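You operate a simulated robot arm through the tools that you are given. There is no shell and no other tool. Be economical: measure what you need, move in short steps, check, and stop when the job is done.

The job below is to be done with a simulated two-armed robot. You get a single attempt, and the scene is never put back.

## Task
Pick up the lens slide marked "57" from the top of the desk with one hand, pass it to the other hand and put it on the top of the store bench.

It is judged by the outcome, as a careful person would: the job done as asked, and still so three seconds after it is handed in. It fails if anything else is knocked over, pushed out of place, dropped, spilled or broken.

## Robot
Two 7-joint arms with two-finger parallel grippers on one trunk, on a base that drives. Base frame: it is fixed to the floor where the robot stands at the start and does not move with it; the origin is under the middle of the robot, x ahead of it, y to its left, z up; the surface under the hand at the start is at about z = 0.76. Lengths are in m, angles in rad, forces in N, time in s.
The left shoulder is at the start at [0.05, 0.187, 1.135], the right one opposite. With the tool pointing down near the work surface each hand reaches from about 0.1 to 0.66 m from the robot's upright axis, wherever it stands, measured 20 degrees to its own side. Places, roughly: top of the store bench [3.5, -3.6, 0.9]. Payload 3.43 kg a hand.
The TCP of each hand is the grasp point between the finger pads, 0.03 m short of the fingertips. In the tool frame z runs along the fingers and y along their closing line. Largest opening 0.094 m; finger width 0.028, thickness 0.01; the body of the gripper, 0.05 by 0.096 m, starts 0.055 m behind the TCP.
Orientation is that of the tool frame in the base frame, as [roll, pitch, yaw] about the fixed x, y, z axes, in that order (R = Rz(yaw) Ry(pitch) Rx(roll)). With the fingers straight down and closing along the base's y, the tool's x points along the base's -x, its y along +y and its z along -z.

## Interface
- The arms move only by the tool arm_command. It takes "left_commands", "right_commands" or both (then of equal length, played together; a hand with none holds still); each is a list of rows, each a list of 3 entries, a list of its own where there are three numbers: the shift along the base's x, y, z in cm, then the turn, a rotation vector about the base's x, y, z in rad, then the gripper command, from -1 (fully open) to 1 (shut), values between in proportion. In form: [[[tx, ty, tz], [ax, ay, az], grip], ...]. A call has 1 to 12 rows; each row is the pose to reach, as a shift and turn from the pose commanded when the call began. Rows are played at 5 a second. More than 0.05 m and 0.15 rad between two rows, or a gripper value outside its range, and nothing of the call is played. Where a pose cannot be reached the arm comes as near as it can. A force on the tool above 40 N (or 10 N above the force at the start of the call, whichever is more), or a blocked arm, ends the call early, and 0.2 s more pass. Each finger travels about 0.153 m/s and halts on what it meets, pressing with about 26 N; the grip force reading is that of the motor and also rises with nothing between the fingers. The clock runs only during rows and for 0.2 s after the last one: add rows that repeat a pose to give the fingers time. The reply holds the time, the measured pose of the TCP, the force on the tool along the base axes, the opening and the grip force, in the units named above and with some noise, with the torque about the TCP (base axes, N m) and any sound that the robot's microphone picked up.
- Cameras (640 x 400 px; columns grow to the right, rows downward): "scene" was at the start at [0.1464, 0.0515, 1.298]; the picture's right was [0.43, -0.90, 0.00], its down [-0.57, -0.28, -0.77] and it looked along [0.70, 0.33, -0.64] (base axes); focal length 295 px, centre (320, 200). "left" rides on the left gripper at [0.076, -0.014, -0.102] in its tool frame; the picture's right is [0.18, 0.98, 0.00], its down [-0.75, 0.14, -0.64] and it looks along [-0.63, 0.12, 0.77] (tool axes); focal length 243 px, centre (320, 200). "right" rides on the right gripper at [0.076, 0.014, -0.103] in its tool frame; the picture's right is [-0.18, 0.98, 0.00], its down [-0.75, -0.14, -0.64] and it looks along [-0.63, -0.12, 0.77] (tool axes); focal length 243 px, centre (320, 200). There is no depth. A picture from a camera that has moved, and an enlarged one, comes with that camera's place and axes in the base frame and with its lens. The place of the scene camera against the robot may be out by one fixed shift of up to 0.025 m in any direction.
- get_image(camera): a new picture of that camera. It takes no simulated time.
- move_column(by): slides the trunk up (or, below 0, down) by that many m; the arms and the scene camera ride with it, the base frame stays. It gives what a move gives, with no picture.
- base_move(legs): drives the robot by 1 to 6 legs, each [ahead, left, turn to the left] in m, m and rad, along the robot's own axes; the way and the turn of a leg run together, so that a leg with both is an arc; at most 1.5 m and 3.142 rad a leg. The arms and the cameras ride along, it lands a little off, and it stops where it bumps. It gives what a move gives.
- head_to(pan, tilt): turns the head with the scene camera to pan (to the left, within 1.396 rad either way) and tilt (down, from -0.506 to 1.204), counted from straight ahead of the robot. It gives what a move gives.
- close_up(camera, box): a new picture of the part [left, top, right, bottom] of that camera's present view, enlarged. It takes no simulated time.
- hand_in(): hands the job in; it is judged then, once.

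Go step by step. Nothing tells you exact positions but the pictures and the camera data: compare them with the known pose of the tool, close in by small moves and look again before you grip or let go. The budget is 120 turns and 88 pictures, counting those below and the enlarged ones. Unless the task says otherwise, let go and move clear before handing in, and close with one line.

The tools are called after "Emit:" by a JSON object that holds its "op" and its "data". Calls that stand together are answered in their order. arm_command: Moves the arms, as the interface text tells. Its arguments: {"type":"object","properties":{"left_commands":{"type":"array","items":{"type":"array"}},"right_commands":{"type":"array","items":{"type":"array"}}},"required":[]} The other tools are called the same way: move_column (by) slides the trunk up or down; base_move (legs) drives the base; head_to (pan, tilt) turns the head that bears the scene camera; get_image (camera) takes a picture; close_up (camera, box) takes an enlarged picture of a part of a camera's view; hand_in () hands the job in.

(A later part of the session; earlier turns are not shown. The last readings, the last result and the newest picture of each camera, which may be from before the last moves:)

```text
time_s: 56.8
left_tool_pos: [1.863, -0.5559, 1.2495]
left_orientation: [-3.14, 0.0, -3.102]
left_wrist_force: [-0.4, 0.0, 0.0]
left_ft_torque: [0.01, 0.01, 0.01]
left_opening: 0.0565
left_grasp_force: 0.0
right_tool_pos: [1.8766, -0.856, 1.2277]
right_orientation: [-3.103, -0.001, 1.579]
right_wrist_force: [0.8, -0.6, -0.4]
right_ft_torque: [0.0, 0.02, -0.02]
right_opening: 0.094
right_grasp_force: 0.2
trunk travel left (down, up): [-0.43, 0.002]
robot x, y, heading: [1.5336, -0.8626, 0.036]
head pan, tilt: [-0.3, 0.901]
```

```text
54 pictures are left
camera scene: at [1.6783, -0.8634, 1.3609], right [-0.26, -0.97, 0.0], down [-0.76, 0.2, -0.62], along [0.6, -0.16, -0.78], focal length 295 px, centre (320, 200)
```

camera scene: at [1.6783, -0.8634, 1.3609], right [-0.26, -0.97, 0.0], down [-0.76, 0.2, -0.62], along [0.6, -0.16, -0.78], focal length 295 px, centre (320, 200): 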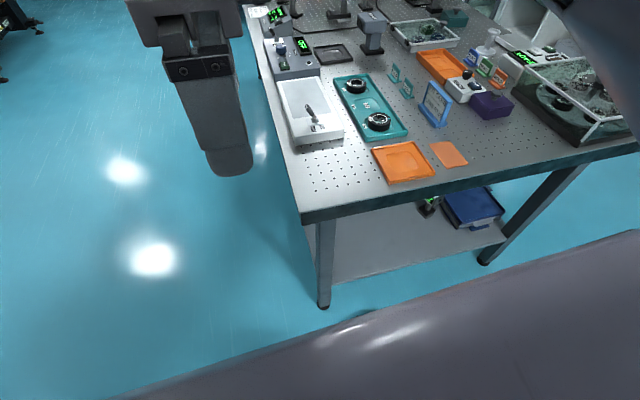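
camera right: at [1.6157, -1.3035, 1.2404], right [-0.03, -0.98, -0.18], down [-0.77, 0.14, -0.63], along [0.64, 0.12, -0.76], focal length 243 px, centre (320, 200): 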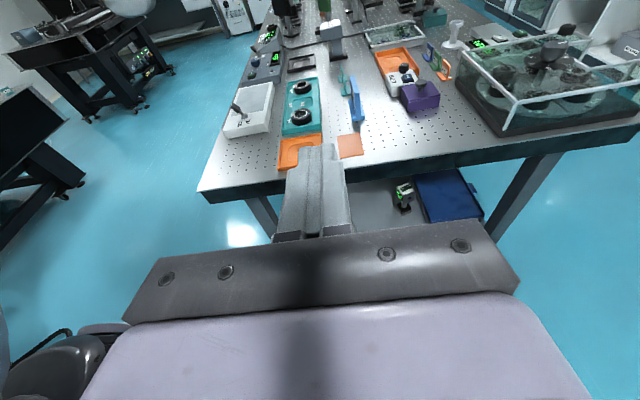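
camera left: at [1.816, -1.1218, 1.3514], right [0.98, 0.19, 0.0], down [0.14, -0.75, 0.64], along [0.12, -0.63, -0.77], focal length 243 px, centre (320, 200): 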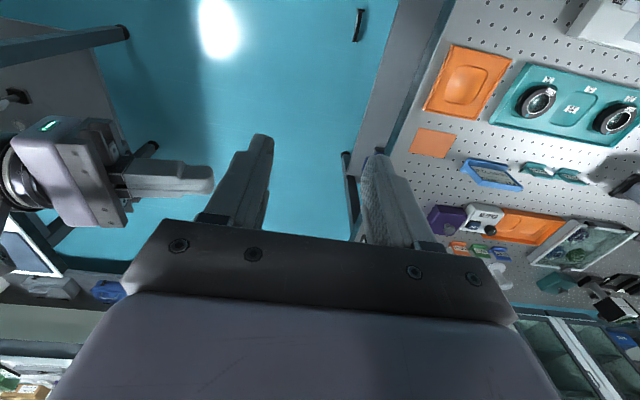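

The slide is hidden behind my arm, but its place is known, and the table edge stands at about x≈2.06, z≈0.78. I line the base up so the slide is 0.44 m ahead and 0.14 m left, and turn the left hand 90°.

Emit:
{"op": "base_move", "data": {"legs": [[0, 0, -0.04], [0.02, -0.46, 0]]}}

Emit:
{"op": "arm_command", "data": {"left_commands": [[[0, 0, 0], [0, 0, 0.14], -0.2], [[0, 0, 0], [0, 0, 0.28], -0.2], [[0, 0, 0], [0, 0, 0.42], -0.2], [[0, 0, 0], [0, 0, 0.56], -0.2], [[0, 0, 0], [0, 0, 0.7], -0.2], [[0, 0, 0], [0, 0, 0.84], -0.2], [[0, 0, 0], [0, 0, 0.98], -0.2], [[0, 0, 0], [0, 0, 1.12], -0.2], [[0, 0, 0], [0, 0, 1.26], -0.2], [[0, 0, 0], [0, 0, 1.4], -0.2], [[0, 0, 0], [0, 0, 1.54], -0.2], [[0, 0, 0], [0, 0, 1.571], -0.2]], "right_commands": [[[0, -1, 0], [0, 0, 0.14], -1], [[0, -2, 0], [0, 0, 0.28], -1], [[0, -3, 0], [0, 0, 0.42], -1], [[0, -4, 0], [0, 0, 0.56], -1], [[0, -5, 0], [0, 0, 0.7], -1], [[-1, -6, 0], [0, 0, 0.84], -1], [[-2, -7, 0], [0, 0, 0.98], -1], [[-3, -8, 0], [0, 0, 1.12], -1], [[-4, -9, 0], [0, 0, 1.26], -1], [[-5, -10, 0], [0, 0, 1.4], -1], [[-6, -11, 0], [0, 0, 1.54], -1], [[-6, -12, 0], [0, 0, 1.571], -1]]}}

Emit:
{"op": "get_image", "data": {"camera": "left"}}

Emit:
{"op": "get_image", "data": {"camera": "right"}}

```text
time_s: 61.8
left_tool_pos: [1.8928, -1.0262, 1.2489]
left_orientation: [-3.14, 0.0, -3.136]
left_wrist_force: [0.6, 1.4, -0.8]
left_ft_torque: [0.0, -0.01, 0.0]
left_opening: 0.0564
left_grasp_force: 0.1
right_tool_pos: [1.8991, -1.3292, 1.2286]
right_orientation: [-3.101, 0.0, 1.545]
right_wrist_force: [-0.9, 0.0, -0.9]
right_ft_torque: [-0.03, 0.02, 0.02]
right_opening: 0.0941
right_grasp_force: 0.0
trunk travel left (down, up): [-0.43, 0.002]
robot x, y, heading: [1.5577, -1.3212, 0.004]
head pan, tilt: [-0.3, 0.901]
```

```text
time_s: 64.4
left_tool_pos: [1.8938, -1.0276, 1.2493]
left_orientation: [3.141, -0.001, -1.562]
left_wrist_force: [-0.1, -0.2, -1.3]
left_ft_torque: [0.02, -0.01, -0.01]
left_opening: 0.0565
left_grasp_force: 0.1
right_tool_pos: [1.8393, -1.4499, 1.2276]
right_orientation: [-3.103, 0.0, 3.118]
right_wrist_force: [0.9, 0.5, -0.7]
right_ft_torque: [-0.02, 0.01, 0.01]
right_opening: 0.0939
right_grasp_force: 0.0
trunk travel left (down, up): [-0.43, 0.002]
robot x, y, heading: [1.5593, -1.3202, 0.007]
head pan, tilt: [-0.3, 0.901]
```

```text
53 pictures are left
camera left: at [1.9095, -1.1031, 1.3514], right [-0.98, -0.19, 0.0], down [-0.15, 0.75, 0.64], along [-0.12, 0.63, -0.77], focal length 243 px, centre (320, 200)
```

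left: 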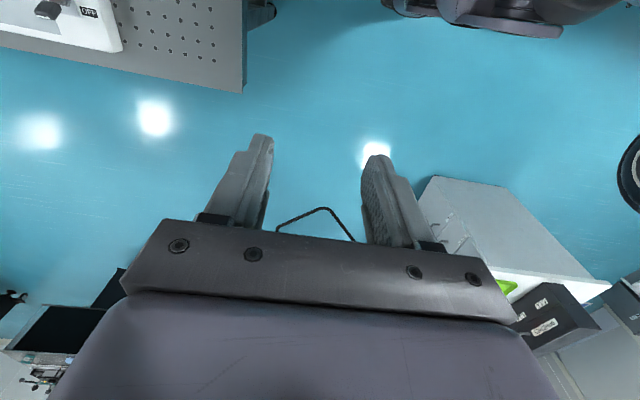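

```text
52 pictures are left
camera right: at [1.763, -1.4292, 1.3299], right [0.21, 0.98, -0.04], down [0.75, -0.14, 0.65], along [0.63, -0.16, -0.76], focal length 243 px, centre (320, 200)
```

right: 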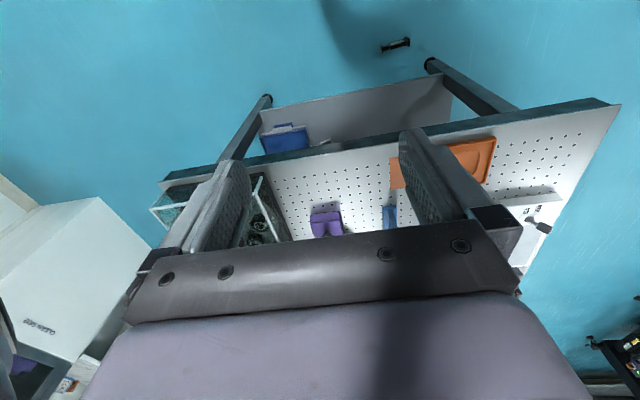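

The right camera confirms the slide at (2.00, −1.18), just in front of the table and its shelf. I lower the trunk and then take the left hand down in front of the slide, staying above it.

Emit:
{"op": "move_column", "data": {"by": -0.42}}

Emit:
{"op": "arm_command", "data": {"left_commands": [[[0, -3, -4], [0, 0, 0], -0.6], [[0, -5, -8], [0, 0, 0], -1], [[0, -7, -12], [0, 0, 0], -1], [[0, -9, -16], [0, 0, 0], -1], [[0, -11, -20], [0, 0, 0], -1], [[0, -13, -24], [0, 0, 0], -1], [[0, -13.5, -28], [0, 0, 0], -1], [[0, -13.5, -32], [0, 0, 0], -1], [[0, -13.5, -36], [0, 0, 0], -1], [[0, -13.5, -40], [0, 0, 0], -1], [[0, -13.5, -44], [0, 0, 0], -1], [[0, -13.5, -48], [0, 0, 0], -1]]}}

Emit:
{"op": "get_image", "data": {"camera": "left"}}

Emit:
{"op": "get_image", "data": {"camera": "right"}}

```text
refused: -0.42 is not a number from -0.4 to 0.4
```

```text
time_s: 67.0
left_tool_pos: [1.8871, -1.0864, 0.8842]
left_orientation: [3.139, -0.003, -1.566]
left_wrist_force: [-0.5, 0.6, -0.7]
left_ft_torque: [0.01, 0.0, 0.0]
left_opening: 0.0937
left_grasp_force: 0.0
left hand out of reach, approached as far as the arm can: row 8, 9, 10, 11, 12
right_tool_pos: [1.8385, -1.4495, 1.2279]
right_orientation: [-3.103, -0.001, 3.114]
right_wrist_force: [-0.1, -0.7, -0.3]
right_ft_torque: [-0.01, 0.01, 0.03]
right_opening: 0.0941
right_grasp_force: 0.1
trunk travel left (down, up): [-0.43, 0.002]
robot x, y, heading: [1.5586, -1.3225, 0.008]
head pan, tilt: [-0.3, 0.901]
```

```text
51 pictures are left
camera left: at [1.9031, -1.1625, 0.9863], right [-0.98, -0.19, 0.0], down [-0.14, 0.75, 0.64], along [-0.12, 0.63, -0.77], focal length 243 px, centre (320, 200)
```

left: 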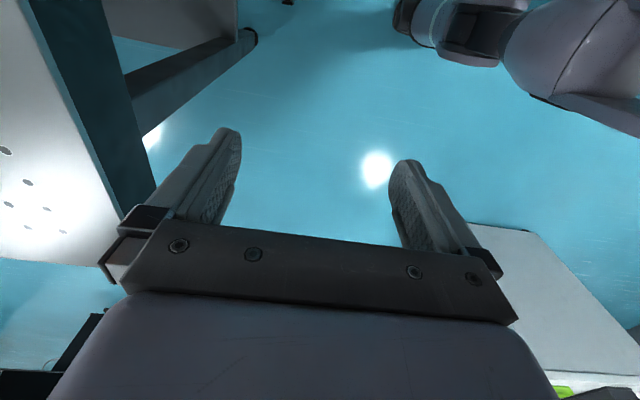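

```text
50 pictures are left
camera right: at [1.7632, -1.4286, 1.3299], right [0.21, 0.98, -0.04], down [0.75, -0.14, 0.65], along [0.63, -0.17, -0.76], focal length 243 px, centre (320, 200)
```

right: 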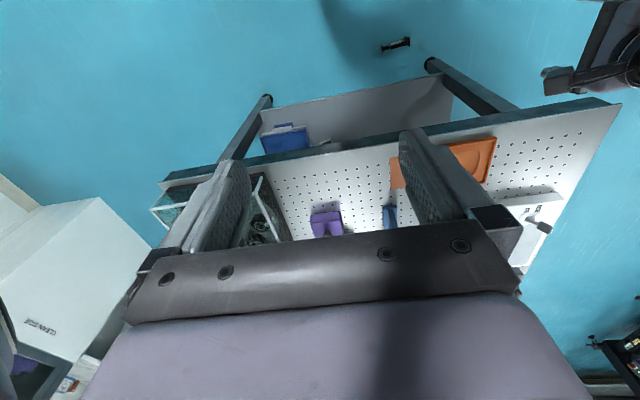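

The trunk steps are limited to 0.4 m and so was refused; only the arm moved. I lower the trunk now in two steps, which is clear of the table at x≈1.89.

Emit:
{"op": "move_column", "data": {"by": -0.2}}

Emit:
{"op": "move_column", "data": {"by": -0.225}}

Emit:
{"op": "get_image", "data": {"camera": "left"}}

Emit:
{"op": "get_image", "data": {"camera": "right"}}

```text
time_s: 69.1
left_tool_pos: [1.8877, -1.0878, 0.6836]
left_orientation: [3.14, -0.001, -1.565]
left_wrist_force: [-0.3, 0.4, -0.5]
left_ft_torque: [0.01, 0.0, 0.01]
left_opening: 0.094
left_grasp_force: 0.1
right_tool_pos: [1.8391, -1.4501, 1.028]
right_orientation: [-3.103, 0.0, 3.114]
right_wrist_force: [-0.9, -0.2, 0.3]
right_ft_torque: [0.02, -0.03, -0.03]
right_opening: 0.094
right_grasp_force: 0.0
trunk travel left (down, up): [-0.23, 0.202]
robot x, y, heading: [1.5561, -1.3213, 0.006]
head pan, tilt: [-0.3, 0.901]
```

```text
time_s: 71.5
left_tool_pos: [1.8874, -1.0863, 0.4589]
left_orientation: [3.139, -0.001, -1.567]
left_wrist_force: [0.8, -0.9, -0.2]
left_ft_torque: [-0.01, -0.01, 0.02]
left_opening: 0.0939
left_grasp_force: 0.2
right_tool_pos: [1.8386, -1.4489, 0.8034]
right_orientation: [-3.104, -0.001, 3.114]
right_wrist_force: [0.3, 0.4, -0.6]
right_ft_torque: [0.0, 0.0, 0.0]
right_opening: 0.0939
right_grasp_force: 0.1
trunk travel left (down, up): [-0.005, 0.427]
robot x, y, heading: [1.5545, -1.3208, 0.011]
head pan, tilt: [-0.3, 0.901]
```

```text
49 pictures are left
camera left: at [1.9031, -1.1628, 0.5616], right [-0.98, -0.19, 0.0], down [-0.14, 0.75, 0.64], along [-0.12, 0.63, -0.77], focal length 243 px, centre (320, 200)
```

left: 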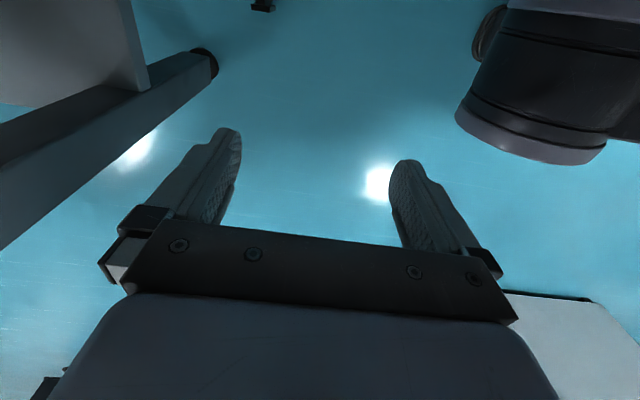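

```text
48 pictures are left
camera right: at [1.7632, -1.4287, 0.905], right [0.21, 0.98, -0.04], down [0.75, -0.14, 0.65], along [0.63, -0.17, -0.76], focal length 243 px, centre (320, 200)
```

right: 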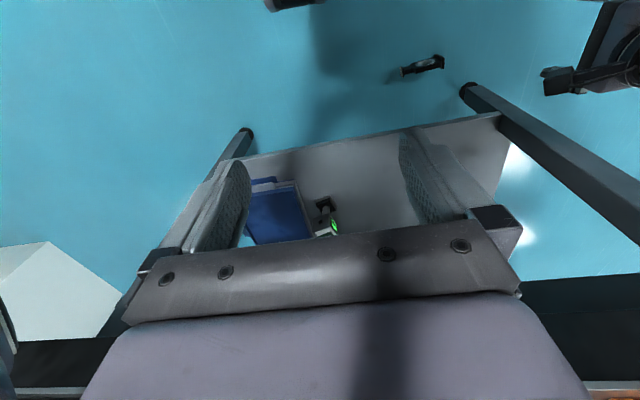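

The trunk is down. I test the left hand's reach downward in steps.

Emit:
{"op": "arm_command", "data": {"left_commands": [[[0, 0, -4], [0, 0, 0], -1], [[0, 0, -8], [0, 0, 0], -1], [[0, 0, -12], [0, 0, 0], -1], [[0, 0, -16], [0, 0, 0], -1], [[0, 0, -20], [0, 0, 0], -1]]}}

```text
time_s: 72.7
left_tool_pos: [1.8769, -1.0301, 0.4226]
left_orientation: [3.14, -0.003, -1.567]
left_wrist_force: [-0.1, 0.0, -0.3]
left_ft_torque: [-0.04, 0.01, 0.03]
left_opening: 0.0939
left_grasp_force: 0.0
left hand out of reach, approached as far as the arm can: row 1, 2, 3, 4, 5
right_tool_pos: [1.8394, -1.449, 0.8024]
right_orientation: [-3.103, -0.001, 3.114]
right_wrist_force: [1.3, 0.0, -0.8]
right_ft_torque: [0.02, -0.02, 0.06]
right_opening: 0.094
right_grasp_force: 0.0
trunk travel left (down, up): [-0.005, 0.427]
robot x, y, heading: [1.5592, -1.3251, 0.004]
head pan, tilt: [-0.3, 0.901]
```

Straight down is limited close in. I back the base 0.12 m and try again with the arm stretched farther forward.

Emit:
{"op": "base_move", "data": {"legs": [[-0.12, 0, 0]]}}

Emit:
{"op": "arm_command", "data": {"left_commands": [[[4, -2, 0], [0, 0, 0], -1], [[8, -4, 0], [0, 0, 0], -1], [[12, -6, 0], [0, 0, 0], -1], [[16, -8, 0], [0, 0, 0], -1], [[16, -8, -4], [0, 0, 0], -1], [[16, -8, -8], [0, 0, 0], -1], [[16, -8, -12], [0, 0, 0], -1], [[16, -8, -16], [0, 0, 0], -1]]}}

```text
time_s: 74.0
left_tool_pos: [1.7589, -1.031, 0.423]
left_orientation: [3.138, -0.001, -1.565]
left_wrist_force: [0.7, 0.5, -0.3]
left_ft_torque: [-0.01, 0.02, 0.01]
left_opening: 0.094
left_grasp_force: 0.0
right_tool_pos: [1.7195, -1.449, 0.802]
right_orientation: [-3.104, 0.001, 3.115]
right_wrist_force: [0.6, 0.3, 0.1]
right_ft_torque: [0.02, 0.02, 0.01]
right_opening: 0.0941
right_grasp_force: 0.1
trunk travel left (down, up): [-0.005, 0.427]
robot x, y, heading: [1.4395, -1.3193, 0.009]
head pan, tilt: [-0.3, 0.901]
```

```text
time_s: 75.8
left_tool_pos: [1.8404, -1.0331, 0.4476]
left_orientation: [3.139, -0.001, -1.567]
left_wrist_force: [0.2, 0.3, -0.3]
left_ft_torque: [0.01, 0.0, -0.02]
left_opening: 0.094
left_grasp_force: 0.0
left hand out of reach, approached as far as the arm can: row 1, 2, 3, 4, 5, 6, 7, 8
right_tool_pos: [1.72, -1.4501, 0.8033]
right_orientation: [-3.104, 0.001, 3.115]
right_wrist_force: [0.9, -0.3, 0.1]
right_ft_torque: [-0.01, 0.0, 0.02]
right_opening: 0.094
right_grasp_force: 0.1
trunk travel left (down, up): [-0.005, 0.427]
robot x, y, heading: [1.4368, -1.3249, 0.003]
head pan, tilt: [-0.3, 0.901]
```

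The 90° yaw seems to be what limits the arm. I turn the hand back to its standard yaw and test the downward reach again.

Emit:
{"op": "arm_command", "data": {"left_commands": [[[0, 0, 0], [0, 0, -0.14], -1], [[0, 0, 0], [0, 0, -0.28], -1], [[0, 0, 0], [0, 0, -0.42], -1], [[0, 0, 0], [0, 0, -0.56], -1], [[0, 0, 0], [0, 0, -0.7], -1], [[0, 0, 0], [0, 0, -0.84], -1], [[0, 0, 0], [0, 0, -0.98], -1], [[0, 0, 0], [0, 0, -1.12], -1], [[0, 0, 0], [0, 0, -1.26], -1], [[0, 0, 0], [0, 0, -1.4], -1], [[0, 0, 0], [0, 0, -1.54], -1], [[0, 0, 0], [0, 0, -1.57], -1]]}}

Emit:
{"op": "arm_command", "data": {"left_commands": [[[0, 0, -4], [0, 0, 0], -1], [[0, 0, -8], [0, 0, 0], -1], [[0, 0, -12], [0, 0, 0], -1], [[0, 0, -16], [0, 0, 0], -1], [[0, 0, -20], [0, 0, 0], -1], [[0, 0, -24], [0, 0, 0], -1], [[0, 0, -28], [0, 0, 0], -1]]}}

```text
time_s: 78.3
left_tool_pos: [1.8397, -1.0334, 0.4508]
left_orientation: [3.139, -0.001, -3.137]
left_wrist_force: [0.7, -0.5, 0.6]
left_ft_torque: [0.0, -0.05, 0.03]
left_opening: 0.0939
left_grasp_force: 0.0
right_tool_pos: [1.7203, -1.4493, 0.8027]
right_orientation: [-3.103, 0.0, 3.115]
right_wrist_force: [0.4, -0.4, 0.2]
right_ft_torque: [-0.02, 0.0, 0.01]
right_opening: 0.0939
right_grasp_force: 0.0
trunk travel left (down, up): [-0.005, 0.427]
robot x, y, heading: [1.4381, -1.3231, 0.003]
head pan, tilt: [-0.3, 0.901]
```

```text
time_s: 80.0
left_tool_pos: [1.7923, -0.9818, 0.4117]
left_orientation: [3.136, -0.001, -3.135]
left_wrist_force: [0.1, -0.2, -0.6]
left_ft_torque: [-0.03, -0.01, -0.01]
left_opening: 0.0937
left_grasp_force: 0.3
left hand out of reach, approached as far as the arm can: row 1, 2, 3, 4, 5, 6, 7
right_tool_pos: [1.7199, -1.4485, 0.8022]
right_orientation: [-3.104, -0.002, 3.117]
right_wrist_force: [0.2, 0.1, 0.9]
right_ft_torque: [-0.03, 0.03, -0.02]
right_opening: 0.0941
right_grasp_force: 0.1
trunk travel left (down, up): [-0.005, 0.427]
robot x, y, heading: [1.4389, -1.3257, 0.0]
head pan, tilt: [-0.3, 0.901]
```

Yaw is not the cause: a vertical hand simply cannot get lower than about 0.4 m below the shoulder. I test whether tilting the fingers forward lets it reach the floor.

Emit:
{"op": "arm_command", "data": {"left_commands": [[[0, 0, 1], [0, -0.14, 0], -1], [[0, 0, 1], [0, -0.28, 0], -1], [[0, 0, 1], [0, -0.42, 0], -1], [[0, 0, 1], [0, -0.56, 0], -1], [[0, 0, 1], [0, -0.7, 0], -1], [[2, 0, -2], [0, -0.7, 0], -1], [[4, 0, -6], [0, -0.7, 0], -1], [[6, 0, -10], [0, -0.7, 0], -1], [[8, 0, -14], [0, -0.7, 0], -1], [[8, 0, -18], [0, -0.7, 0], -1], [[8, 0, -22], [0, -0.7, 0], -1]]}}

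Emit:
{"op": "head_to", "data": {"pan": 0.7, "tilt": 0.8}}

Emit:
{"op": "get_image", "data": {"camera": "scene"}}

```text
time_s: 82.3
left_tool_pos: [1.849, -0.9494, 0.4393]
left_orientation: [-3.138, 0.697, -3.133]
left_wrist_force: [-0.2, 0.0, 0.6]
left_ft_torque: [0.02, 0.04, 0.01]
left_opening: 0.0939
left_grasp_force: 0.1
left hand out of reach, approached as far as the arm can: row 4, 5, 6, 7, 8, 9, 10, 11
right_tool_pos: [1.7198, -1.45, 0.8031]
right_orientation: [-3.103, 0.0, 3.116]
right_wrist_force: [-0.3, -0.5, 0.6]
right_ft_torque: [0.0, 0.02, 0.01]
right_opening: 0.094
right_grasp_force: 0.1
trunk travel left (down, up): [-0.005, 0.427]
robot x, y, heading: [1.4398, -1.3196, 0.008]
head pan, tilt: [-0.3, 0.901]
```

```text
time_s: 83.6
left_tool_pos: [1.849, -0.9507, 0.4381]
left_orientation: [-3.14, 0.698, -3.131]
left_wrist_force: [-0.6, 0.5, 0.3]
left_ft_torque: [0.0, -0.03, 0.0]
left_opening: 0.094
left_grasp_force: 0.0
right_tool_pos: [1.7195, -1.4484, 0.8029]
right_orientation: [-3.103, 0.0, 3.115]
right_wrist_force: [-0.2, -0.2, -0.6]
right_ft_torque: [0.0, -0.01, 0.02]
right_opening: 0.094
right_grasp_force: 0.1
trunk travel left (down, up): [-0.005, 0.427]
robot x, y, heading: [1.4379, -1.3234, 0.007]
head pan, tilt: [0.7, 0.799]
```

```text
47 pictures are left
camera scene: at [1.5688, -1.2549, 0.9439], right [0.65, -0.76, 0.0], down [-0.55, -0.47, -0.7], along [0.53, 0.45, -0.72], focal length 295 px, centre (320, 200)
```

scene: 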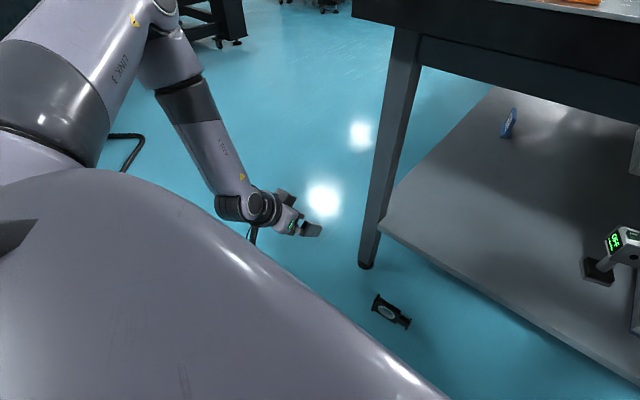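

The left elbow is riding high and outward, which limits the depth. I explore with the hand farther out to the left, where the upper arm can hang lower.

Emit:
{"op": "arm_command", "data": {"left_commands": [[[0, 4, 0], [0, 0, 0], -1], [[0, 8, 0], [0, 0, 0], -1], [[0, 12, 0], [0, 0, 0], -1], [[0, 16, 0], [0, 0, 0], -1], [[0, 20, 0], [0, 0, 0], -1], [[0, 20, -4], [0, 0, 0], -1], [[0, 20, -8], [0, 0, 0], -1], [[0, 20, -12], [0, 0, 0], -1], [[0, 20, -16], [0, 0, 0], -1], [[0, 20, -20], [0, 0, 0], -1], [[0, 20, -24], [0, 0, 0], -1], [[0, 20, -28], [0, 0, 0], -1]]}}

Emit:
{"op": "get_image", "data": {"camera": "scene"}}

```text
time_s: 86.2
left_tool_pos: [1.8485, -0.747, 0.4314]
left_orientation: [-3.141, 0.698, -3.134]
left_wrist_force: [-0.2, 0.3, 0.8]
left_ft_torque: [0.02, -0.01, 0.03]
left_opening: 0.0941
left_grasp_force: 0.0
left hand out of reach, approached as far as the arm can: row 6, 7, 8, 9, 10, 11, 12
right_tool_pos: [1.7208, -1.4481, 0.8027]
right_orientation: [-3.102, -0.001, 3.116]
right_wrist_force: [0.4, -0.3, 0.5]
right_ft_torque: [0.01, 0.02, 0.01]
right_opening: 0.094
right_grasp_force: 0.1
trunk travel left (down, up): [-0.005, 0.427]
robot x, y, heading: [1.4402, -1.3204, 0.009]
head pan, tilt: [0.7, 0.799]
```

```text
46 pictures are left
camera scene: at [1.5688, -1.2549, 0.9439], right [0.65, -0.76, 0.0], down [-0.55, -0.47, -0.7], along [0.53, 0.45, -0.72], focal length 295 px, centre (320, 200)
```

scene: 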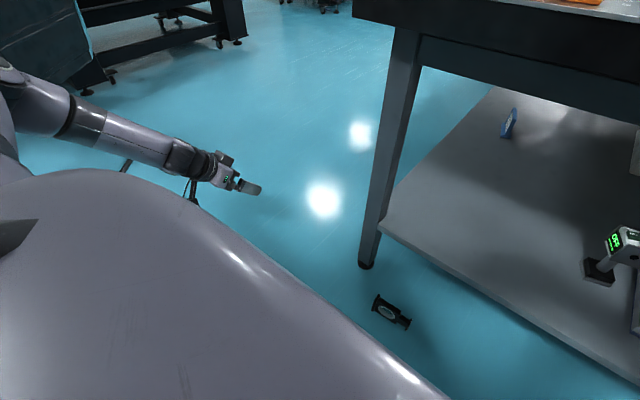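

The elbow is lower now, but the hand still stops at z≈0.43. I try once more here with the hand back to vertical.

Emit:
{"op": "arm_command", "data": {"left_commands": [[[0, 0, 0], [0, 0.14, 0], -1], [[0, 0, 0], [0, 0.28, 0], -1], [[0, 0, 0], [0, 0.42, 0], -1], [[0, 0, 0], [0, 0.56, 0], -1], [[0, 0, 0], [0, 0.7, 0], -1], [[0, 0, -4], [0, 0.7, 0], -1], [[0, 0, -8], [0, 0.7, 0], -1], [[0, 0, -12], [0, 0.7, 0], -1], [[0, 0, -16], [0, 0.7, 0], -1], [[0, 0, -20], [0, 0.7, 0], -1], [[0, 0, -24], [0, 0.7, 0], -1], [[0, 0, -28], [0, 0.7, 0], -1]]}}

Emit:
{"op": "get_image", "data": {"camera": "scene"}}

```text
time_s: 88.8
left_tool_pos: [1.7641, -0.7626, 0.3898]
left_orientation: [3.139, 0.002, -3.134]
left_wrist_force: [-0.5, 0.9, 0.4]
left_ft_torque: [0.01, -0.01, 0.0]
left_opening: 0.094
left_grasp_force: 0.0
left hand out of reach, approached as far as the arm can: row 4, 5, 6, 7, 8, 9, 10, 11, 12
right_tool_pos: [1.7204, -1.4502, 0.801]
right_orientation: [-3.103, -0.001, 3.117]
right_wrist_force: [-0.5, -0.3, 0.1]
right_ft_torque: [-0.02, -0.02, -0.04]
right_opening: 0.0942
right_grasp_force: 0.0
trunk travel left (down, up): [-0.005, 0.427]
robot x, y, heading: [1.4408, -1.3221, 0.004]
head pan, tilt: [0.7, 0.799]
```

```text
45 pictures are left
camera scene: at [1.5689, -1.2551, 0.9439], right [0.65, -0.76, 0.0], down [-0.55, -0.47, -0.7], along [0.53, 0.45, -0.72], focal length 295 px, centre (320, 200)
```

scene: 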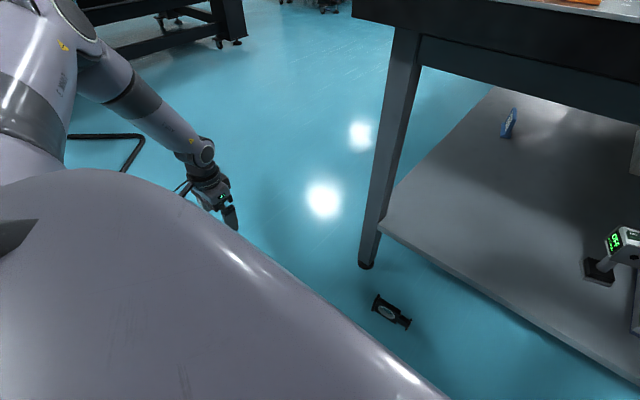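

Even points that should be within reach are refused, so the arm is probably stuck in an awkward elbow posture. I raise the hand to its starting pose relative to the shoulder, then go forward and down again from there.

Emit:
{"op": "arm_command", "data": {"left_commands": [[[0, 0, 4], [0, 0, 0], -1], [[0, -2, 8], [0, 0, 0], -1], [[0, -5, 12], [0, 0, 0], -1], [[0, -9, 16], [0, 0, 0], -1], [[0, -13, 20], [0, 0, 0], -1], [[0, -17, 24], [0, 0, 0], -1], [[0, -21, 27], [0, 0, 0], -1], [[2, -23, 28], [0, 0, 0], -1], [[6, -25, 28], [0, 0, 0], -1], [[10, -27, 28], [0, 0, 0], -1], [[14, -29, 28], [0, 0, 0], -1], [[17, -31, 28], [0, 0, 0], -1]]}}

Emit:
{"op": "arm_command", "data": {"left_commands": [[[0, 0, -4], [0, 0, 0], -1], [[0, 0, -8], [0, 0, 0], -1], [[0, 0, -12], [0, 0, 0], -1], [[0, 0, -16], [0, 0, 0], -1], [[0, 0, -20], [0, 0, 0], -1], [[0, 0, -24], [0, 0, 0], -1], [[0, 0, -28], [0, 0, 0], -1], [[0, 0, -32], [0, 0, 0], -1], [[0, 0, -36], [0, 0, 0], -1]]}}

Emit:
{"op": "get_image", "data": {"camera": "scene"}}

```text
refused: row 4 steps farther than a row can; nothing moved
```

```text
time_s: 90.8
left_tool_pos: [1.722, -0.7628, 0.3688]
left_orientation: [3.139, -0.001, -3.134]
left_wrist_force: [0.3, -1.0, 1.3]
left_ft_torque: [0.01, -0.03, 0.01]
left_opening: 0.094
left_grasp_force: 0.0
left hand out of reach, approached as far as the arm can: row 1, 2, 3, 4, 5, 6, 7, 8, 9
right_tool_pos: [1.7195, -1.45, 0.8022]
right_orientation: [-3.103, 0.002, 3.116]
right_wrist_force: [0.2, 0.0, -1.0]
right_ft_torque: [-0.01, 0.04, -0.01]
right_opening: 0.0936
right_grasp_force: 0.1
trunk travel left (down, up): [-0.005, 0.427]
robot x, y, heading: [1.4375, -1.3231, 0.01]
head pan, tilt: [0.7, 0.799]
```

```text
44 pictures are left
camera scene: at [1.5688, -1.2549, 0.9439], right [0.65, -0.76, 0.0], down [-0.55, -0.47, -0.7], along [0.53, 0.45, -0.72], focal length 295 px, centre (320, 200)
```

scene: 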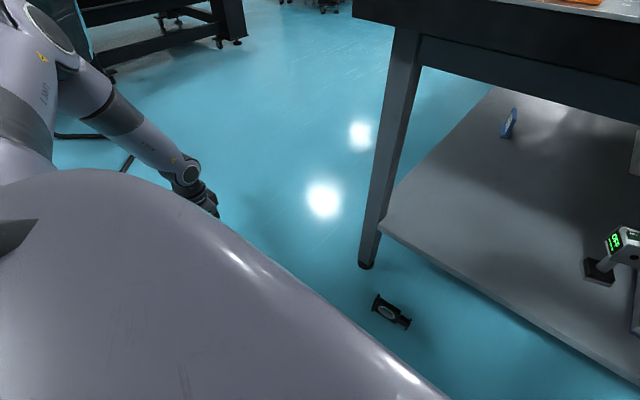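

The reset call was refused for a too-long step. I repeat it with smaller steps and then try the descent in a separate call.

Emit:
{"op": "arm_command", "data": {"left_commands": [[[0, 0, 4.5], [0, 0, 0], -1], [[0, 0, 9], [0, 0, 0], -1], [[0, 0, 13.5], [0, 0, 0], -1], [[0, 0, 18], [0, 0, 0], -1], [[0, 0, 22.5], [0, 0, 0], -1], [[0, 0, 27], [0, 0, 0], -1], [[0, 0, 31.5], [0, 0, 0], -1], [[0, 0, 35], [0, 0, 0], -1], [[2, -4, 35], [0, 0, 0], -1], [[4, -8, 35], [0, 0, 0], -1], [[6, -12, 35], [0, 0, 0], -1], [[8, -16, 35], [0, 0, 0], -1]]}}

Emit:
{"op": "arm_command", "data": {"left_commands": [[[3, -3, 0], [0, 0, 0], -1], [[6, -6, 0], [0, 0, 0], -1], [[9, -9, 0], [0, 0, 0], -1], [[11, -12, 0], [0, 0, 0], -1], [[12, -13, -4.5], [0, 0, 0], -1], [[12, -13, -9], [0, 0, 0], -1], [[12, -13, -13.5], [0, 0, 0], -1], [[12, -13, -18], [0, 0, 0], -1], [[12, -13, -22.5], [0, 0, 0], -1], [[12, -13, -27], [0, 0, 0], -1], [[12, -13, -31.5], [0, 0, 0], -1], [[12, -13, -36], [0, 0, 0], -1]]}}

Emit:
{"op": "get_image", "data": {"camera": "scene"}}

```text
time_s: 93.4
left_tool_pos: [1.7948, -0.8612, 0.7164]
left_orientation: [-3.132, -0.001, 3.141]
left_wrist_force: [0.4, 0.0, -0.3]
left_ft_torque: [-0.01, -0.02, 0.02]
left_opening: 0.0941
left_grasp_force: 0.0
left hand out of reach, approached as far as the arm can: row 11, 12
right_tool_pos: [1.7191, -1.4492, 0.8033]
right_orientation: [-3.103, 0.0, 3.115]
right_wrist_force: [-0.1, 0.2, -0.8]
right_ft_torque: [-0.02, 0.0, 0.02]
right_opening: 0.0938
right_grasp_force: 0.1
trunk travel left (down, up): [-0.005, 0.427]
robot x, y, heading: [1.4379, -1.323, 0.008]
head pan, tilt: [0.7, 0.799]
```

```text
time_s: 96.0
left_tool_pos: [1.8827, -0.8839, 0.4407]
left_orientation: [-3.124, 0.006, -3.14]
left_wrist_force: [-1.0, 0.3, -0.3]
left_ft_torque: [-0.01, 0.03, 0.0]
left_opening: 0.094
left_grasp_force: 0.1
left hand out of reach, approached as far as the arm can: row 1, 2, 3, 4, 5, 6, 7, 8, 9, 10, 11, 12
right_tool_pos: [1.7214, -1.4508, 0.803]
right_orientation: [-3.104, -0.001, 3.116]
right_wrist_force: [-0.5, 0.4, -0.1]
right_ft_torque: [0.01, 0.02, -0.05]
right_opening: 0.0942
right_grasp_force: 0.1
trunk travel left (down, up): [-0.005, 0.427]
robot x, y, heading: [1.4364, -1.3214, 0.008]
head pan, tilt: [0.7, 0.799]
```

```text
43 pictures are left
camera scene: at [1.5688, -1.2549, 0.9439], right [0.65, -0.76, 0.0], down [-0.55, -0.47, -0.7], along [0.53, 0.45, -0.72], focal length 295 px, centre (320, 200)
```

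scene: 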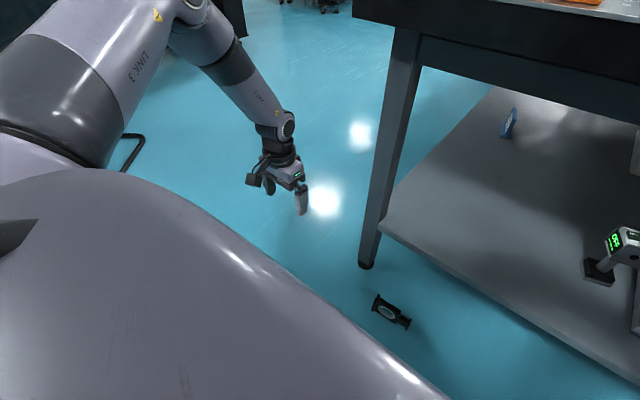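

The left arm has wound itself into a poor posture. I test the right arm's reach downward instead.

Emit:
{"op": "arm_command", "data": {"right_commands": [[[3, -2, -3], [0, 0, 0], -1], [[6, -4, -6], [0, 0, 0], -1], [[9, -6, -9], [0, 0, 0], -1], [[10, -7, -13], [0, 0, 0], -1], [[10, -7, -17.5], [0, 0, 0], -1], [[10, -7, -22], [0, 0, 0], -1], [[10, -7, -26.5], [0, 0, 0], -1], [[10, -7, -31], [0, 0, 0], -1], [[10, -7, -35.5], [0, 0, 0], -1], [[10, -7, -40], [0, 0, 0], -1], [[10, -7, -44.5], [0, 0, 0], -1], [[10, -7, -49], [0, 0, 0], -1]]}}

Emit:
{"op": "head_to", "data": {"pan": -0.3, "tilt": 0.8}}

Emit:
{"op": "get_image", "data": {"camera": "scene"}}

```text
time_s: 98.6
left_tool_pos: [1.8824, -0.8842, 0.4416]
left_orientation: [-3.125, 0.003, 3.141]
left_wrist_force: [-0.8, 0.6, 0.7]
left_ft_torque: [0.0, 0.01, 0.0]
left_opening: 0.0938
left_grasp_force: 0.1
right_tool_pos: [1.8206, -1.5187, 0.3097]
right_orientation: [-3.103, -0.001, 3.115]
right_wrist_force: [-1.4, -0.5, 0.2]
right_ft_torque: [0.0, 0.02, -0.01]
right_opening: 0.0941
right_grasp_force: 0.1
trunk travel left (down, up): [-0.005, 0.427]
robot x, y, heading: [1.4396, -1.321, 0.006]
head pan, tilt: [0.7, 0.799]
```

```text
time_s: 99.9
left_tool_pos: [1.8832, -0.8844, 0.4423]
left_orientation: [-3.123, 0.002, -3.141]
left_wrist_force: [-0.4, -0.1, -0.5]
left_ft_torque: [-0.02, 0.0, 0.0]
left_opening: 0.0941
left_grasp_force: 0.1
right_tool_pos: [1.8205, -1.5188, 0.3113]
right_orientation: [-3.102, 0.0, 3.116]
right_wrist_force: [-0.1, 0.0, 0.0]
right_ft_torque: [0.01, 0.01, 0.0]
right_opening: 0.0937
right_grasp_force: 0.1
trunk travel left (down, up): [-0.005, 0.427]
robot x, y, heading: [1.4382, -1.3223, 0.005]
head pan, tilt: [-0.3, 0.799]
```

```text
42 pictures are left
camera scene: at [1.5847, -1.3305, 0.9439], right [-0.29, -0.96, 0.0], down [-0.69, 0.21, -0.7], along [0.67, -0.2, -0.72], focal length 295 px, centre (320, 200)
```

scene: 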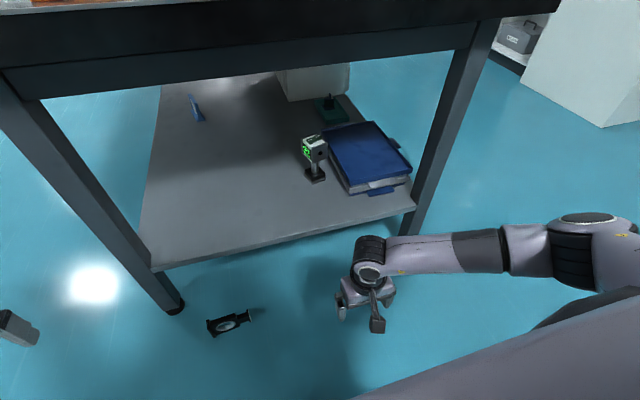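

The right arm goes down freely (z 0.31, no complaint). I turn the right hand +90° so its camera faces the tab side, and pull the left hand back a little, before repositioning the base.

Emit:
{"op": "arm_command", "data": {"left_commands": [[[-2, 0, 2], [0, 0, 0], -1], [[-4, 0, 4], [0, 0, 0], -1], [[-6, 0, 6], [0, 0, 0], -1], [[-8, 0, 8], [0, 0, 0], -1], [[-10, 0, 10], [0, 0, 0], -1], [[-10, 0, 12], [0, 0, 0], -1], [[-10, 0, 14], [0, 0, 0], -1], [[-10, 0, 16], [0, 0, 0], -1], [[-10, 0, 18], [0, 0, 0], -1], [[-10, 0, 20], [0, 0, 0], -1], [[-10, 0, 20], [0, 0, 0], -1], [[-10, 0, 20], [0, 0, 0], -1]], "right_commands": [[[0, 0, 0], [0, 0, 0.14], -1], [[0, 0, 0], [0, 0, 0.28], -1], [[0, 0, 0], [0, 0, 0.42], -1], [[0, 0, 0], [0, 0, 0.56], -1], [[0, 0, 0], [0, 0, 0.7], -1], [[0, 0, 0], [0, 0, 0.84], -1], [[0, 0, 0], [0, 0, 0.98], -1], [[0, 0, 0], [0, 0, 1.12], -1], [[0, 0, 0], [0, 0, 1.26], -1], [[0, 0, 0], [0, 0, 1.4], -1], [[0, 0, 0], [0, 0, 1.54], -1], [[0, 0, 0], [-0.027, -0.027, 1.6], -1]]}}

```text
time_s: 102.5
left_tool_pos: [1.7826, -0.8603, 0.6439]
left_orientation: [-3.142, -0.002, -3.137]
left_wrist_force: [-0.3, -1.1, -0.1]
left_ft_torque: [-0.01, -0.01, 0.0]
left_opening: 0.0939
left_grasp_force: 0.0
left hand out of reach, approached as far as the arm can: row 1, 2, 3, 4, 5, 6, 7, 8, 9, 10, 11, 12
right_tool_pos: [1.8028, -1.5131, 0.3128]
right_orientation: [-3.059, 0.0, -1.569]
right_wrist_force: [0.2, -0.3, -0.7]
right_ft_torque: [0.01, 0.02, 0.0]
right_opening: 0.0938
right_grasp_force: 0.0
right hand out of reach, approached as far as the arm can: row 11, 12
trunk travel left (down, up): [-0.005, 0.427]
robot x, y, heading: [1.4404, -1.3245, 0.009]
head pan, tilt: [-0.3, 0.799]
```

The right hand nearly reaches that yaw. Turning the base 0.6 rad to the left will relax it, so I do that and bring the hand over the slide, still 30 cm up.

Emit:
{"op": "base_move", "data": {"legs": [[0, 0, 0.6], [0.1, -0.096, 0]]}}

Emit:
{"op": "arm_command", "data": {"right_commands": [[[0, 0, 0], [0, 0, -0.12], -1], [[0, 0, 0], [0, 0, -0.24], -1], [[0, 0, 0], [0, 0, -0.36], -1], [[0, 0, 0], [0, 0, -0.48], -1], [[0, 0, 0], [0, 0, -0.6], -1], [[0, 0, 0], [0, 0, -0.6], -1]]}}

Emit:
{"op": "get_image", "data": {"camera": "right"}}

Emit:
{"op": "get_image", "data": {"camera": "scene"}}

```text
time_s: 105.5
left_tool_pos: [1.5731, -0.763, 0.6445]
left_orientation: [-3.14, 0.0, -2.544]
left_wrist_force: [-0.2, 0.0, 0.9]
left_ft_torque: [-0.02, 0.0, 0.03]
left_opening: 0.0939
left_grasp_force: 0.1
right_tool_pos: [1.9391, -1.3009, 0.3026]
right_orientation: [-3.091, -0.006, -0.959]
right_wrist_force: [-0.4, -0.4, -0.9]
right_ft_torque: [0.0, 0.01, 0.02]
right_opening: 0.094
right_grasp_force: 0.0
trunk travel left (down, up): [-0.005, 0.427]
robot x, y, heading: [1.5439, -1.3379, 0.601]
head pan, tilt: [-0.3, 0.799]
stopped in leg 2: the robot was blocked; the commanded pose is now the measured one
```

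```text
time_s: 106.9
left_tool_pos: [1.5735, -0.7638, 0.6439]
left_orientation: [-3.14, 0.0, -2.545]
left_wrist_force: [-0.1, 0.8, 0.6]
left_ft_torque: [0.0, 0.05, 0.02]
left_opening: 0.0943
left_grasp_force: 0.0
right_tool_pos: [1.9412, -1.2987, 0.3025]
right_orientation: [-3.086, -0.005, -1.56]
right_wrist_force: [-0.2, 0.4, 0.4]
right_ft_torque: [0.03, 0.0, -0.03]
right_opening: 0.094
right_grasp_force: 0.1
trunk travel left (down, up): [-0.005, 0.427]
robot x, y, heading: [1.5427, -1.3368, 0.601]
head pan, tilt: [-0.3, 0.799]
```

```text
41 pictures are left
camera right: at [1.9207, -1.3748, 0.4056], right [-0.98, 0.17, -0.05], down [0.1, 0.76, 0.64], along [0.15, 0.63, -0.76], focal length 243 px, centre (320, 200)
```

right: 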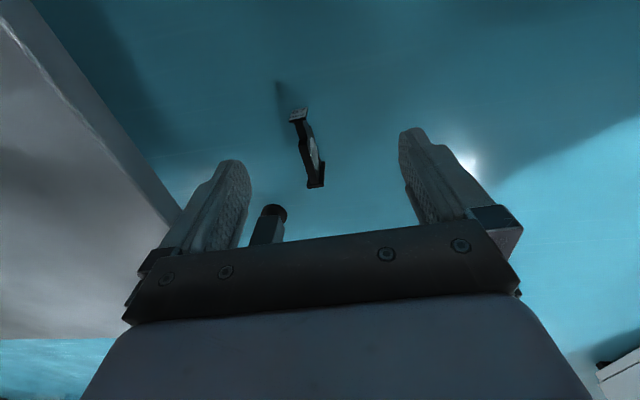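

```text
40 pictures are left
camera scene: at [1.6812, -1.2679, 0.9439], right [0.3, -0.96, 0.0], down [-0.68, -0.21, -0.7], along [0.67, 0.21, -0.72], focal length 295 px, centre (320, 200)
```

scene: 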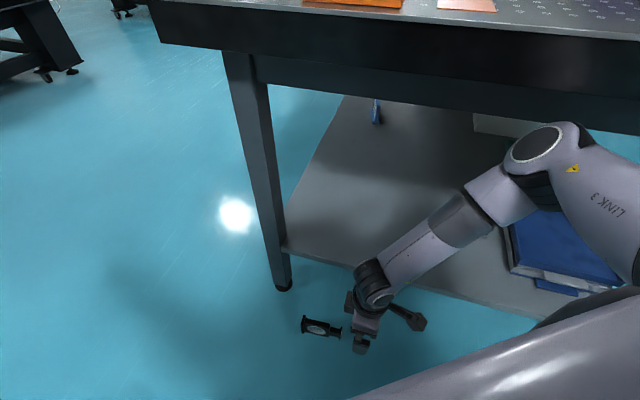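

The base stopped early: the right elbow touched the table front. The slide is confirmed at (1.995, −1.184). I back off, take a heading nearer +x so the elbow swings away from the table, and come in again.

Emit:
{"op": "base_move", "data": {"legs": [[-0.05, 0, 0], [0, 0, -0.3], [0.06, 0.129, 0]]}}

Emit:
{"op": "get_image", "data": {"camera": "scene"}}

```text
time_s: 110.2
left_tool_pos: [1.7224, -0.682, 0.6445]
left_orientation: [3.141, 0.001, -2.847]
left_wrist_force: [-0.4, -1.1, 0.5]
left_ft_torque: [0.0, -0.02, -0.02]
left_opening: 0.0939
left_grasp_force: 0.1
right_tool_pos: [1.9118, -1.3028, 0.3041]
right_orientation: [-3.086, -0.006, -1.864]
right_wrist_force: [0.0, 0.9, 0.3]
right_ft_torque: [0.02, -0.02, 0.03]
right_opening: 0.094
right_grasp_force: 0.1
trunk travel left (down, up): [-0.005, 0.427]
robot x, y, heading: [1.5256, -1.2251, 0.299]
head pan, tilt: [-0.3, 0.799]
```

```text
39 pictures are left
camera scene: at [1.6701, -1.1922, 0.9439], right [0.0, -1.0, 0.0], down [-0.72, 0.0, -0.7], along [0.7, 0.0, -0.72], focal length 295 px, centre (320, 200)
```

scene: 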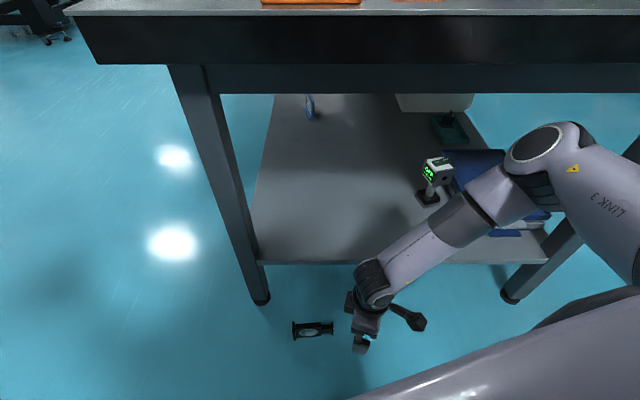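

Clear of the table now. I turn the hand square to the slide and bring it over, down to 16 cm.

Emit:
{"op": "arm_command", "data": {"right_commands": [[[1.5, 2, 0], [0.005, 0.02, 0.1], -1], [[3, 4, 0], [0.01, 0.04, 0.2], -1], [[4.5, 6, 0], [0.01, 0.055, 0.31], -1], [[6, 8.5, 0], [0.01, 0.055, 0.31], -1], [[7.5, 11, 0], [0.01, 0.055, 0.31], -1], [[8.5, 13.7, 0], [0.01, 0.055, 0.31], -1], [[8.5, 13.7, -4.5], [0.01, 0.055, 0.31], -1], [[8.5, 13.7, -9], [0.01, 0.055, 0.31], -1], [[8.5, 13.7, -14], [0.01, 0.055, 0.31], -1], [[8.5, 13.7, -14], [0.01, 0.055, 0.31], -1]]}}

Emit:
{"op": "get_image", "data": {"camera": "right"}}

Emit:
{"op": "get_image", "data": {"camera": "scene"}}

```text
time_s: 112.4
left_tool_pos: [1.7227, -0.6831, 0.6444]
left_orientation: [-3.139, 0.002, -2.848]
left_wrist_force: [0.5, 0.0, -1.2]
left_ft_torque: [-0.04, -0.01, 0.03]
left_opening: 0.0942
left_grasp_force: 0.1
right_tool_pos: [1.917, -1.2389, 0.2642]
right_orientation: [-3.14, -0.004, -1.554]
right_wrist_force: [-0.1, -0.8, -0.2]
right_ft_torque: [0.01, 0.02, 0.0]
right_opening: 0.0942
right_grasp_force: 0.0
right hand out of reach, approached as far as the arm can: row 3, 4, 5, 6, 7, 8, 9, 10
trunk travel left (down, up): [-0.005, 0.427]
robot x, y, heading: [1.5213, -1.2225, 0.293]
head pan, tilt: [-0.3, 0.799]
```

```text
38 pictures are left
camera right: at [1.9042, -1.3141, 0.3677], right [-0.99, 0.17, 0.0], down [0.13, 0.76, 0.64], along [0.11, 0.63, -0.77], focal length 243 px, centre (320, 200)
```

right: 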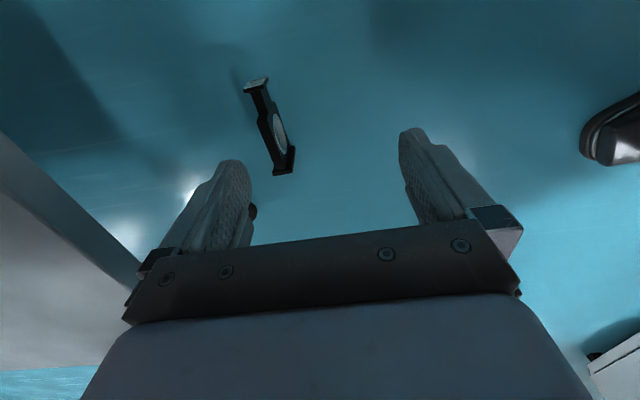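

```text
37 pictures are left
camera scene: at [1.6701, -1.1921, 0.9439], right [0.0, -1.0, 0.0], down [-0.72, 0.0, -0.7], along [0.7, 0.0, -0.72], focal length 295 px, centre (320, 200)
```

scene: 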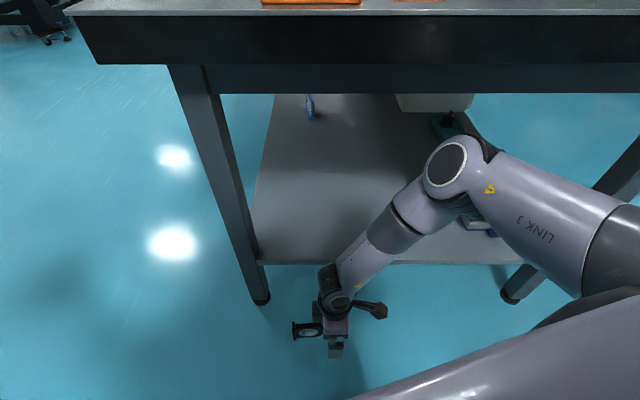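

Yaw in that direction runs into a limit, so I'll approach from the other side: base northwest of the slide facing −x-free space (heading ≈ −0.9), with the elbow away from the table. First I raise and unwind the right hand and tuck the left.

Emit:
{"op": "arm_command", "data": {"left_commands": [[[-2, -0.6, 1], [0, 0, 0], -1], [[-4, -1.2, 2], [0, 0, 0], -1], [[-6, -1.8, 3], [0, 0, 0], -1], [[-8, -2.4, 4], [0, 0, 0], -1], [[-10, -3, 5], [0, 0, 0], -1], [[-12, -3.6, 6], [0, 0, 0], -1], [[-14, -4.2, 7], [0, 0, 0], -1], [[-16, -4.8, 8], [0, 0, 0], -1], [[-18, -5.4, 9], [0, 0, 0], -1], [[-20, -6, 10], [0, 0, 0], -1], [[-20, -6, 10], [0, 0, 0], -1], [[-20, -6, 10], [0, 0, 0], -1]], "right_commands": [[[0, 0, 3], [0, 0, -0.14], -1], [[-1, 0, 6], [0, 0, -0.28], -1], [[-2, -1, 9], [0, 0, -0.42], -1], [[-3, -2, 10], [0, 0, -0.56], -1], [[-4, -3, 10], [0, 0, -0.7], -1], [[-4, -4, 10], [0, 0, -0.84], -1], [[-4, -5, 10], [0, 0, -0.98], -1], [[-4, -6, 10], [0, 0, -1.12], -1], [[-4, -7, 10], [0, 0, -1.26], -1], [[-4, -8, 10], [0, 0, -1.4], -1], [[-4, -9, 10], [0, 0, -1.54], -1], [[-4, -9, 10], [0, 0, -1.68], -1]]}}

```text
time_s: 113.3
left_tool_pos: [1.6541, -0.6983, 0.6764]
left_orientation: [-3.133, 0.002, -2.853]
left_wrist_force: [0.5, -0.2, -1.1]
left_ft_torque: [-0.01, 0.01, -0.04]
left_opening: 0.0938
left_grasp_force: 0.0
left hand out of reach, approached as far as the arm can: row 3, 4
right_tool_pos: [1.9057, -1.2409, 0.3651]
right_orientation: [-3.134, 0.032, -2.036]
right_wrist_force: [16.0, 25.7, -12.5]
right_ft_torque: [-1.06, -0.18, -1.84]
right_opening: 0.0922
right_grasp_force: 0.0
trunk travel left (down, up): [-0.005, 0.427]
robot x, y, heading: [1.5248, -1.2234, 0.301]
head pan, tilt: [-0.3, 0.799]
stopped in row 4 (right hand): the force on the tool passed its limit at 55 N (the readings are from after the stop); the commanded pose is now the measured one
```

The right hand met something (55 N). I look before moving further.

Emit:
{"op": "get_image", "data": {"camera": "scene"}}

Emit:
{"op": "get_image", "data": {"camera": "right"}}

```text
36 pictures are left
camera scene: at [1.6707, -1.1918, 0.9437], right [0.0, -1.0, 0.0], down [-0.72, 0.0, -0.7], along [0.7, 0.0, -0.72], focal length 295 px, centre (320, 200)
```

scene: 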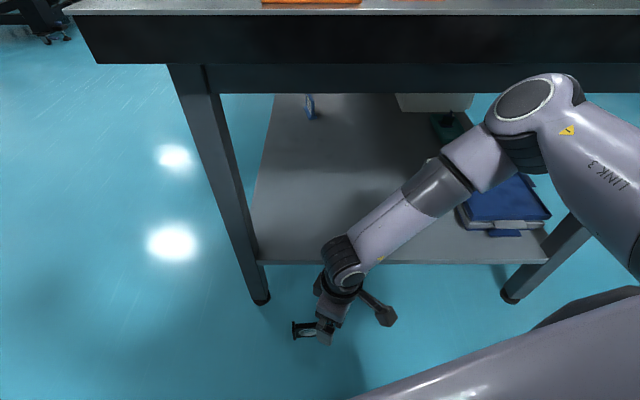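

```text
35 pictures are left
camera right: at [1.8567, -1.3045, 0.4666], right [-0.8, 0.61, 0.0], down [0.45, 0.59, 0.67], along [0.41, 0.53, -0.75], focal length 243 px, centre (320, 200)
```

right: 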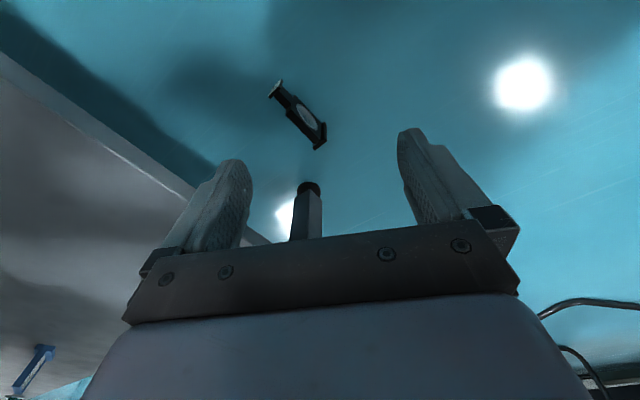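

The right elbow came up under the table's front rail. I lower the hand back a little to release it and back the base straight out in −x.

Emit:
{"op": "arm_command", "data": {"right_commands": [[[0, 0, -2], [0, 0, 0], -1], [[0, 0, -4], [0, 0, 0], -1]]}}

Emit:
{"op": "base_move", "data": {"legs": [[-0.24, 0.074, 0]]}}

Emit:
{"op": "get_image", "data": {"camera": "scene"}}

```text
time_s: 113.7
left_tool_pos: [1.6543, -0.6984, 0.6771]
left_orientation: [-3.133, -0.001, -2.853]
left_wrist_force: [-1.0, -0.2, 0.2]
left_ft_torque: [0.0, 0.0, -0.01]
left_opening: 0.0939
left_grasp_force: 0.1
right_tool_pos: [1.9086, -1.2328, 0.3565]
right_orientation: [-3.135, 0.051, -2.041]
right_wrist_force: [7.2, 4.3, 0.9]
right_ft_torque: [-0.29, 0.45, -0.4]
right_opening: 0.0923
right_grasp_force: 0.0
trunk travel left (down, up): [-0.005, 0.427]
robot x, y, heading: [1.5218, -1.2248, 0.293]
head pan, tilt: [-0.3, 0.799]
stopped in row 1 (right hand): the force on the tool passed its limit at 50 N (the readings are from after the stop); the commanded pose is now the measured one
```

```text
time_s: 115.6
left_tool_pos: [1.4188, -0.6964, 0.6758]
left_orientation: [-3.136, -0.013, -2.85]
left_wrist_force: [0.1, 0.4, -0.3]
left_ft_torque: [-0.05, 0.04, -0.03]
left_opening: 0.0938
left_grasp_force: 0.0
right_tool_pos: [1.6689, -1.23, 0.3542]
right_orientation: [3.135, 0.047, -2.036]
right_wrist_force: [3.9, 1.6, -0.6]
right_ft_torque: [-0.11, 0.14, -0.2]
right_opening: 0.0923
right_grasp_force: 0.1
trunk travel left (down, up): [-0.005, 0.427]
robot x, y, heading: [1.2837, -1.2235, 0.296]
head pan, tilt: [-0.3, 0.799]
stopped in leg 1: the robot was blocked; the commanded pose is now the measured one
```

```text
34 pictures are left
camera scene: at [1.4374, -1.189, 0.9432], right [0.0, -1.0, 0.0], down [-0.72, 0.0, -0.69], along [0.69, 0.0, -0.72], focal length 295 px, centre (320, 200)
```

scene: 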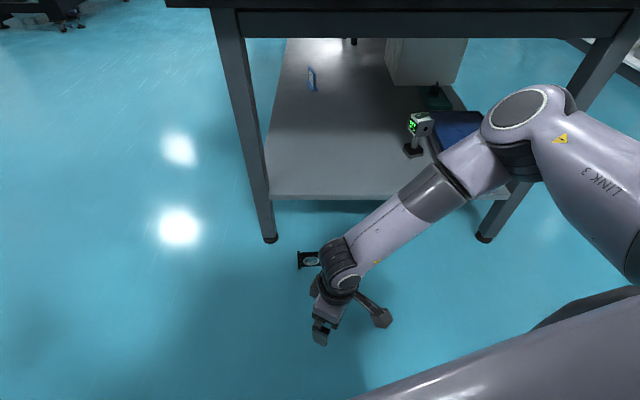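

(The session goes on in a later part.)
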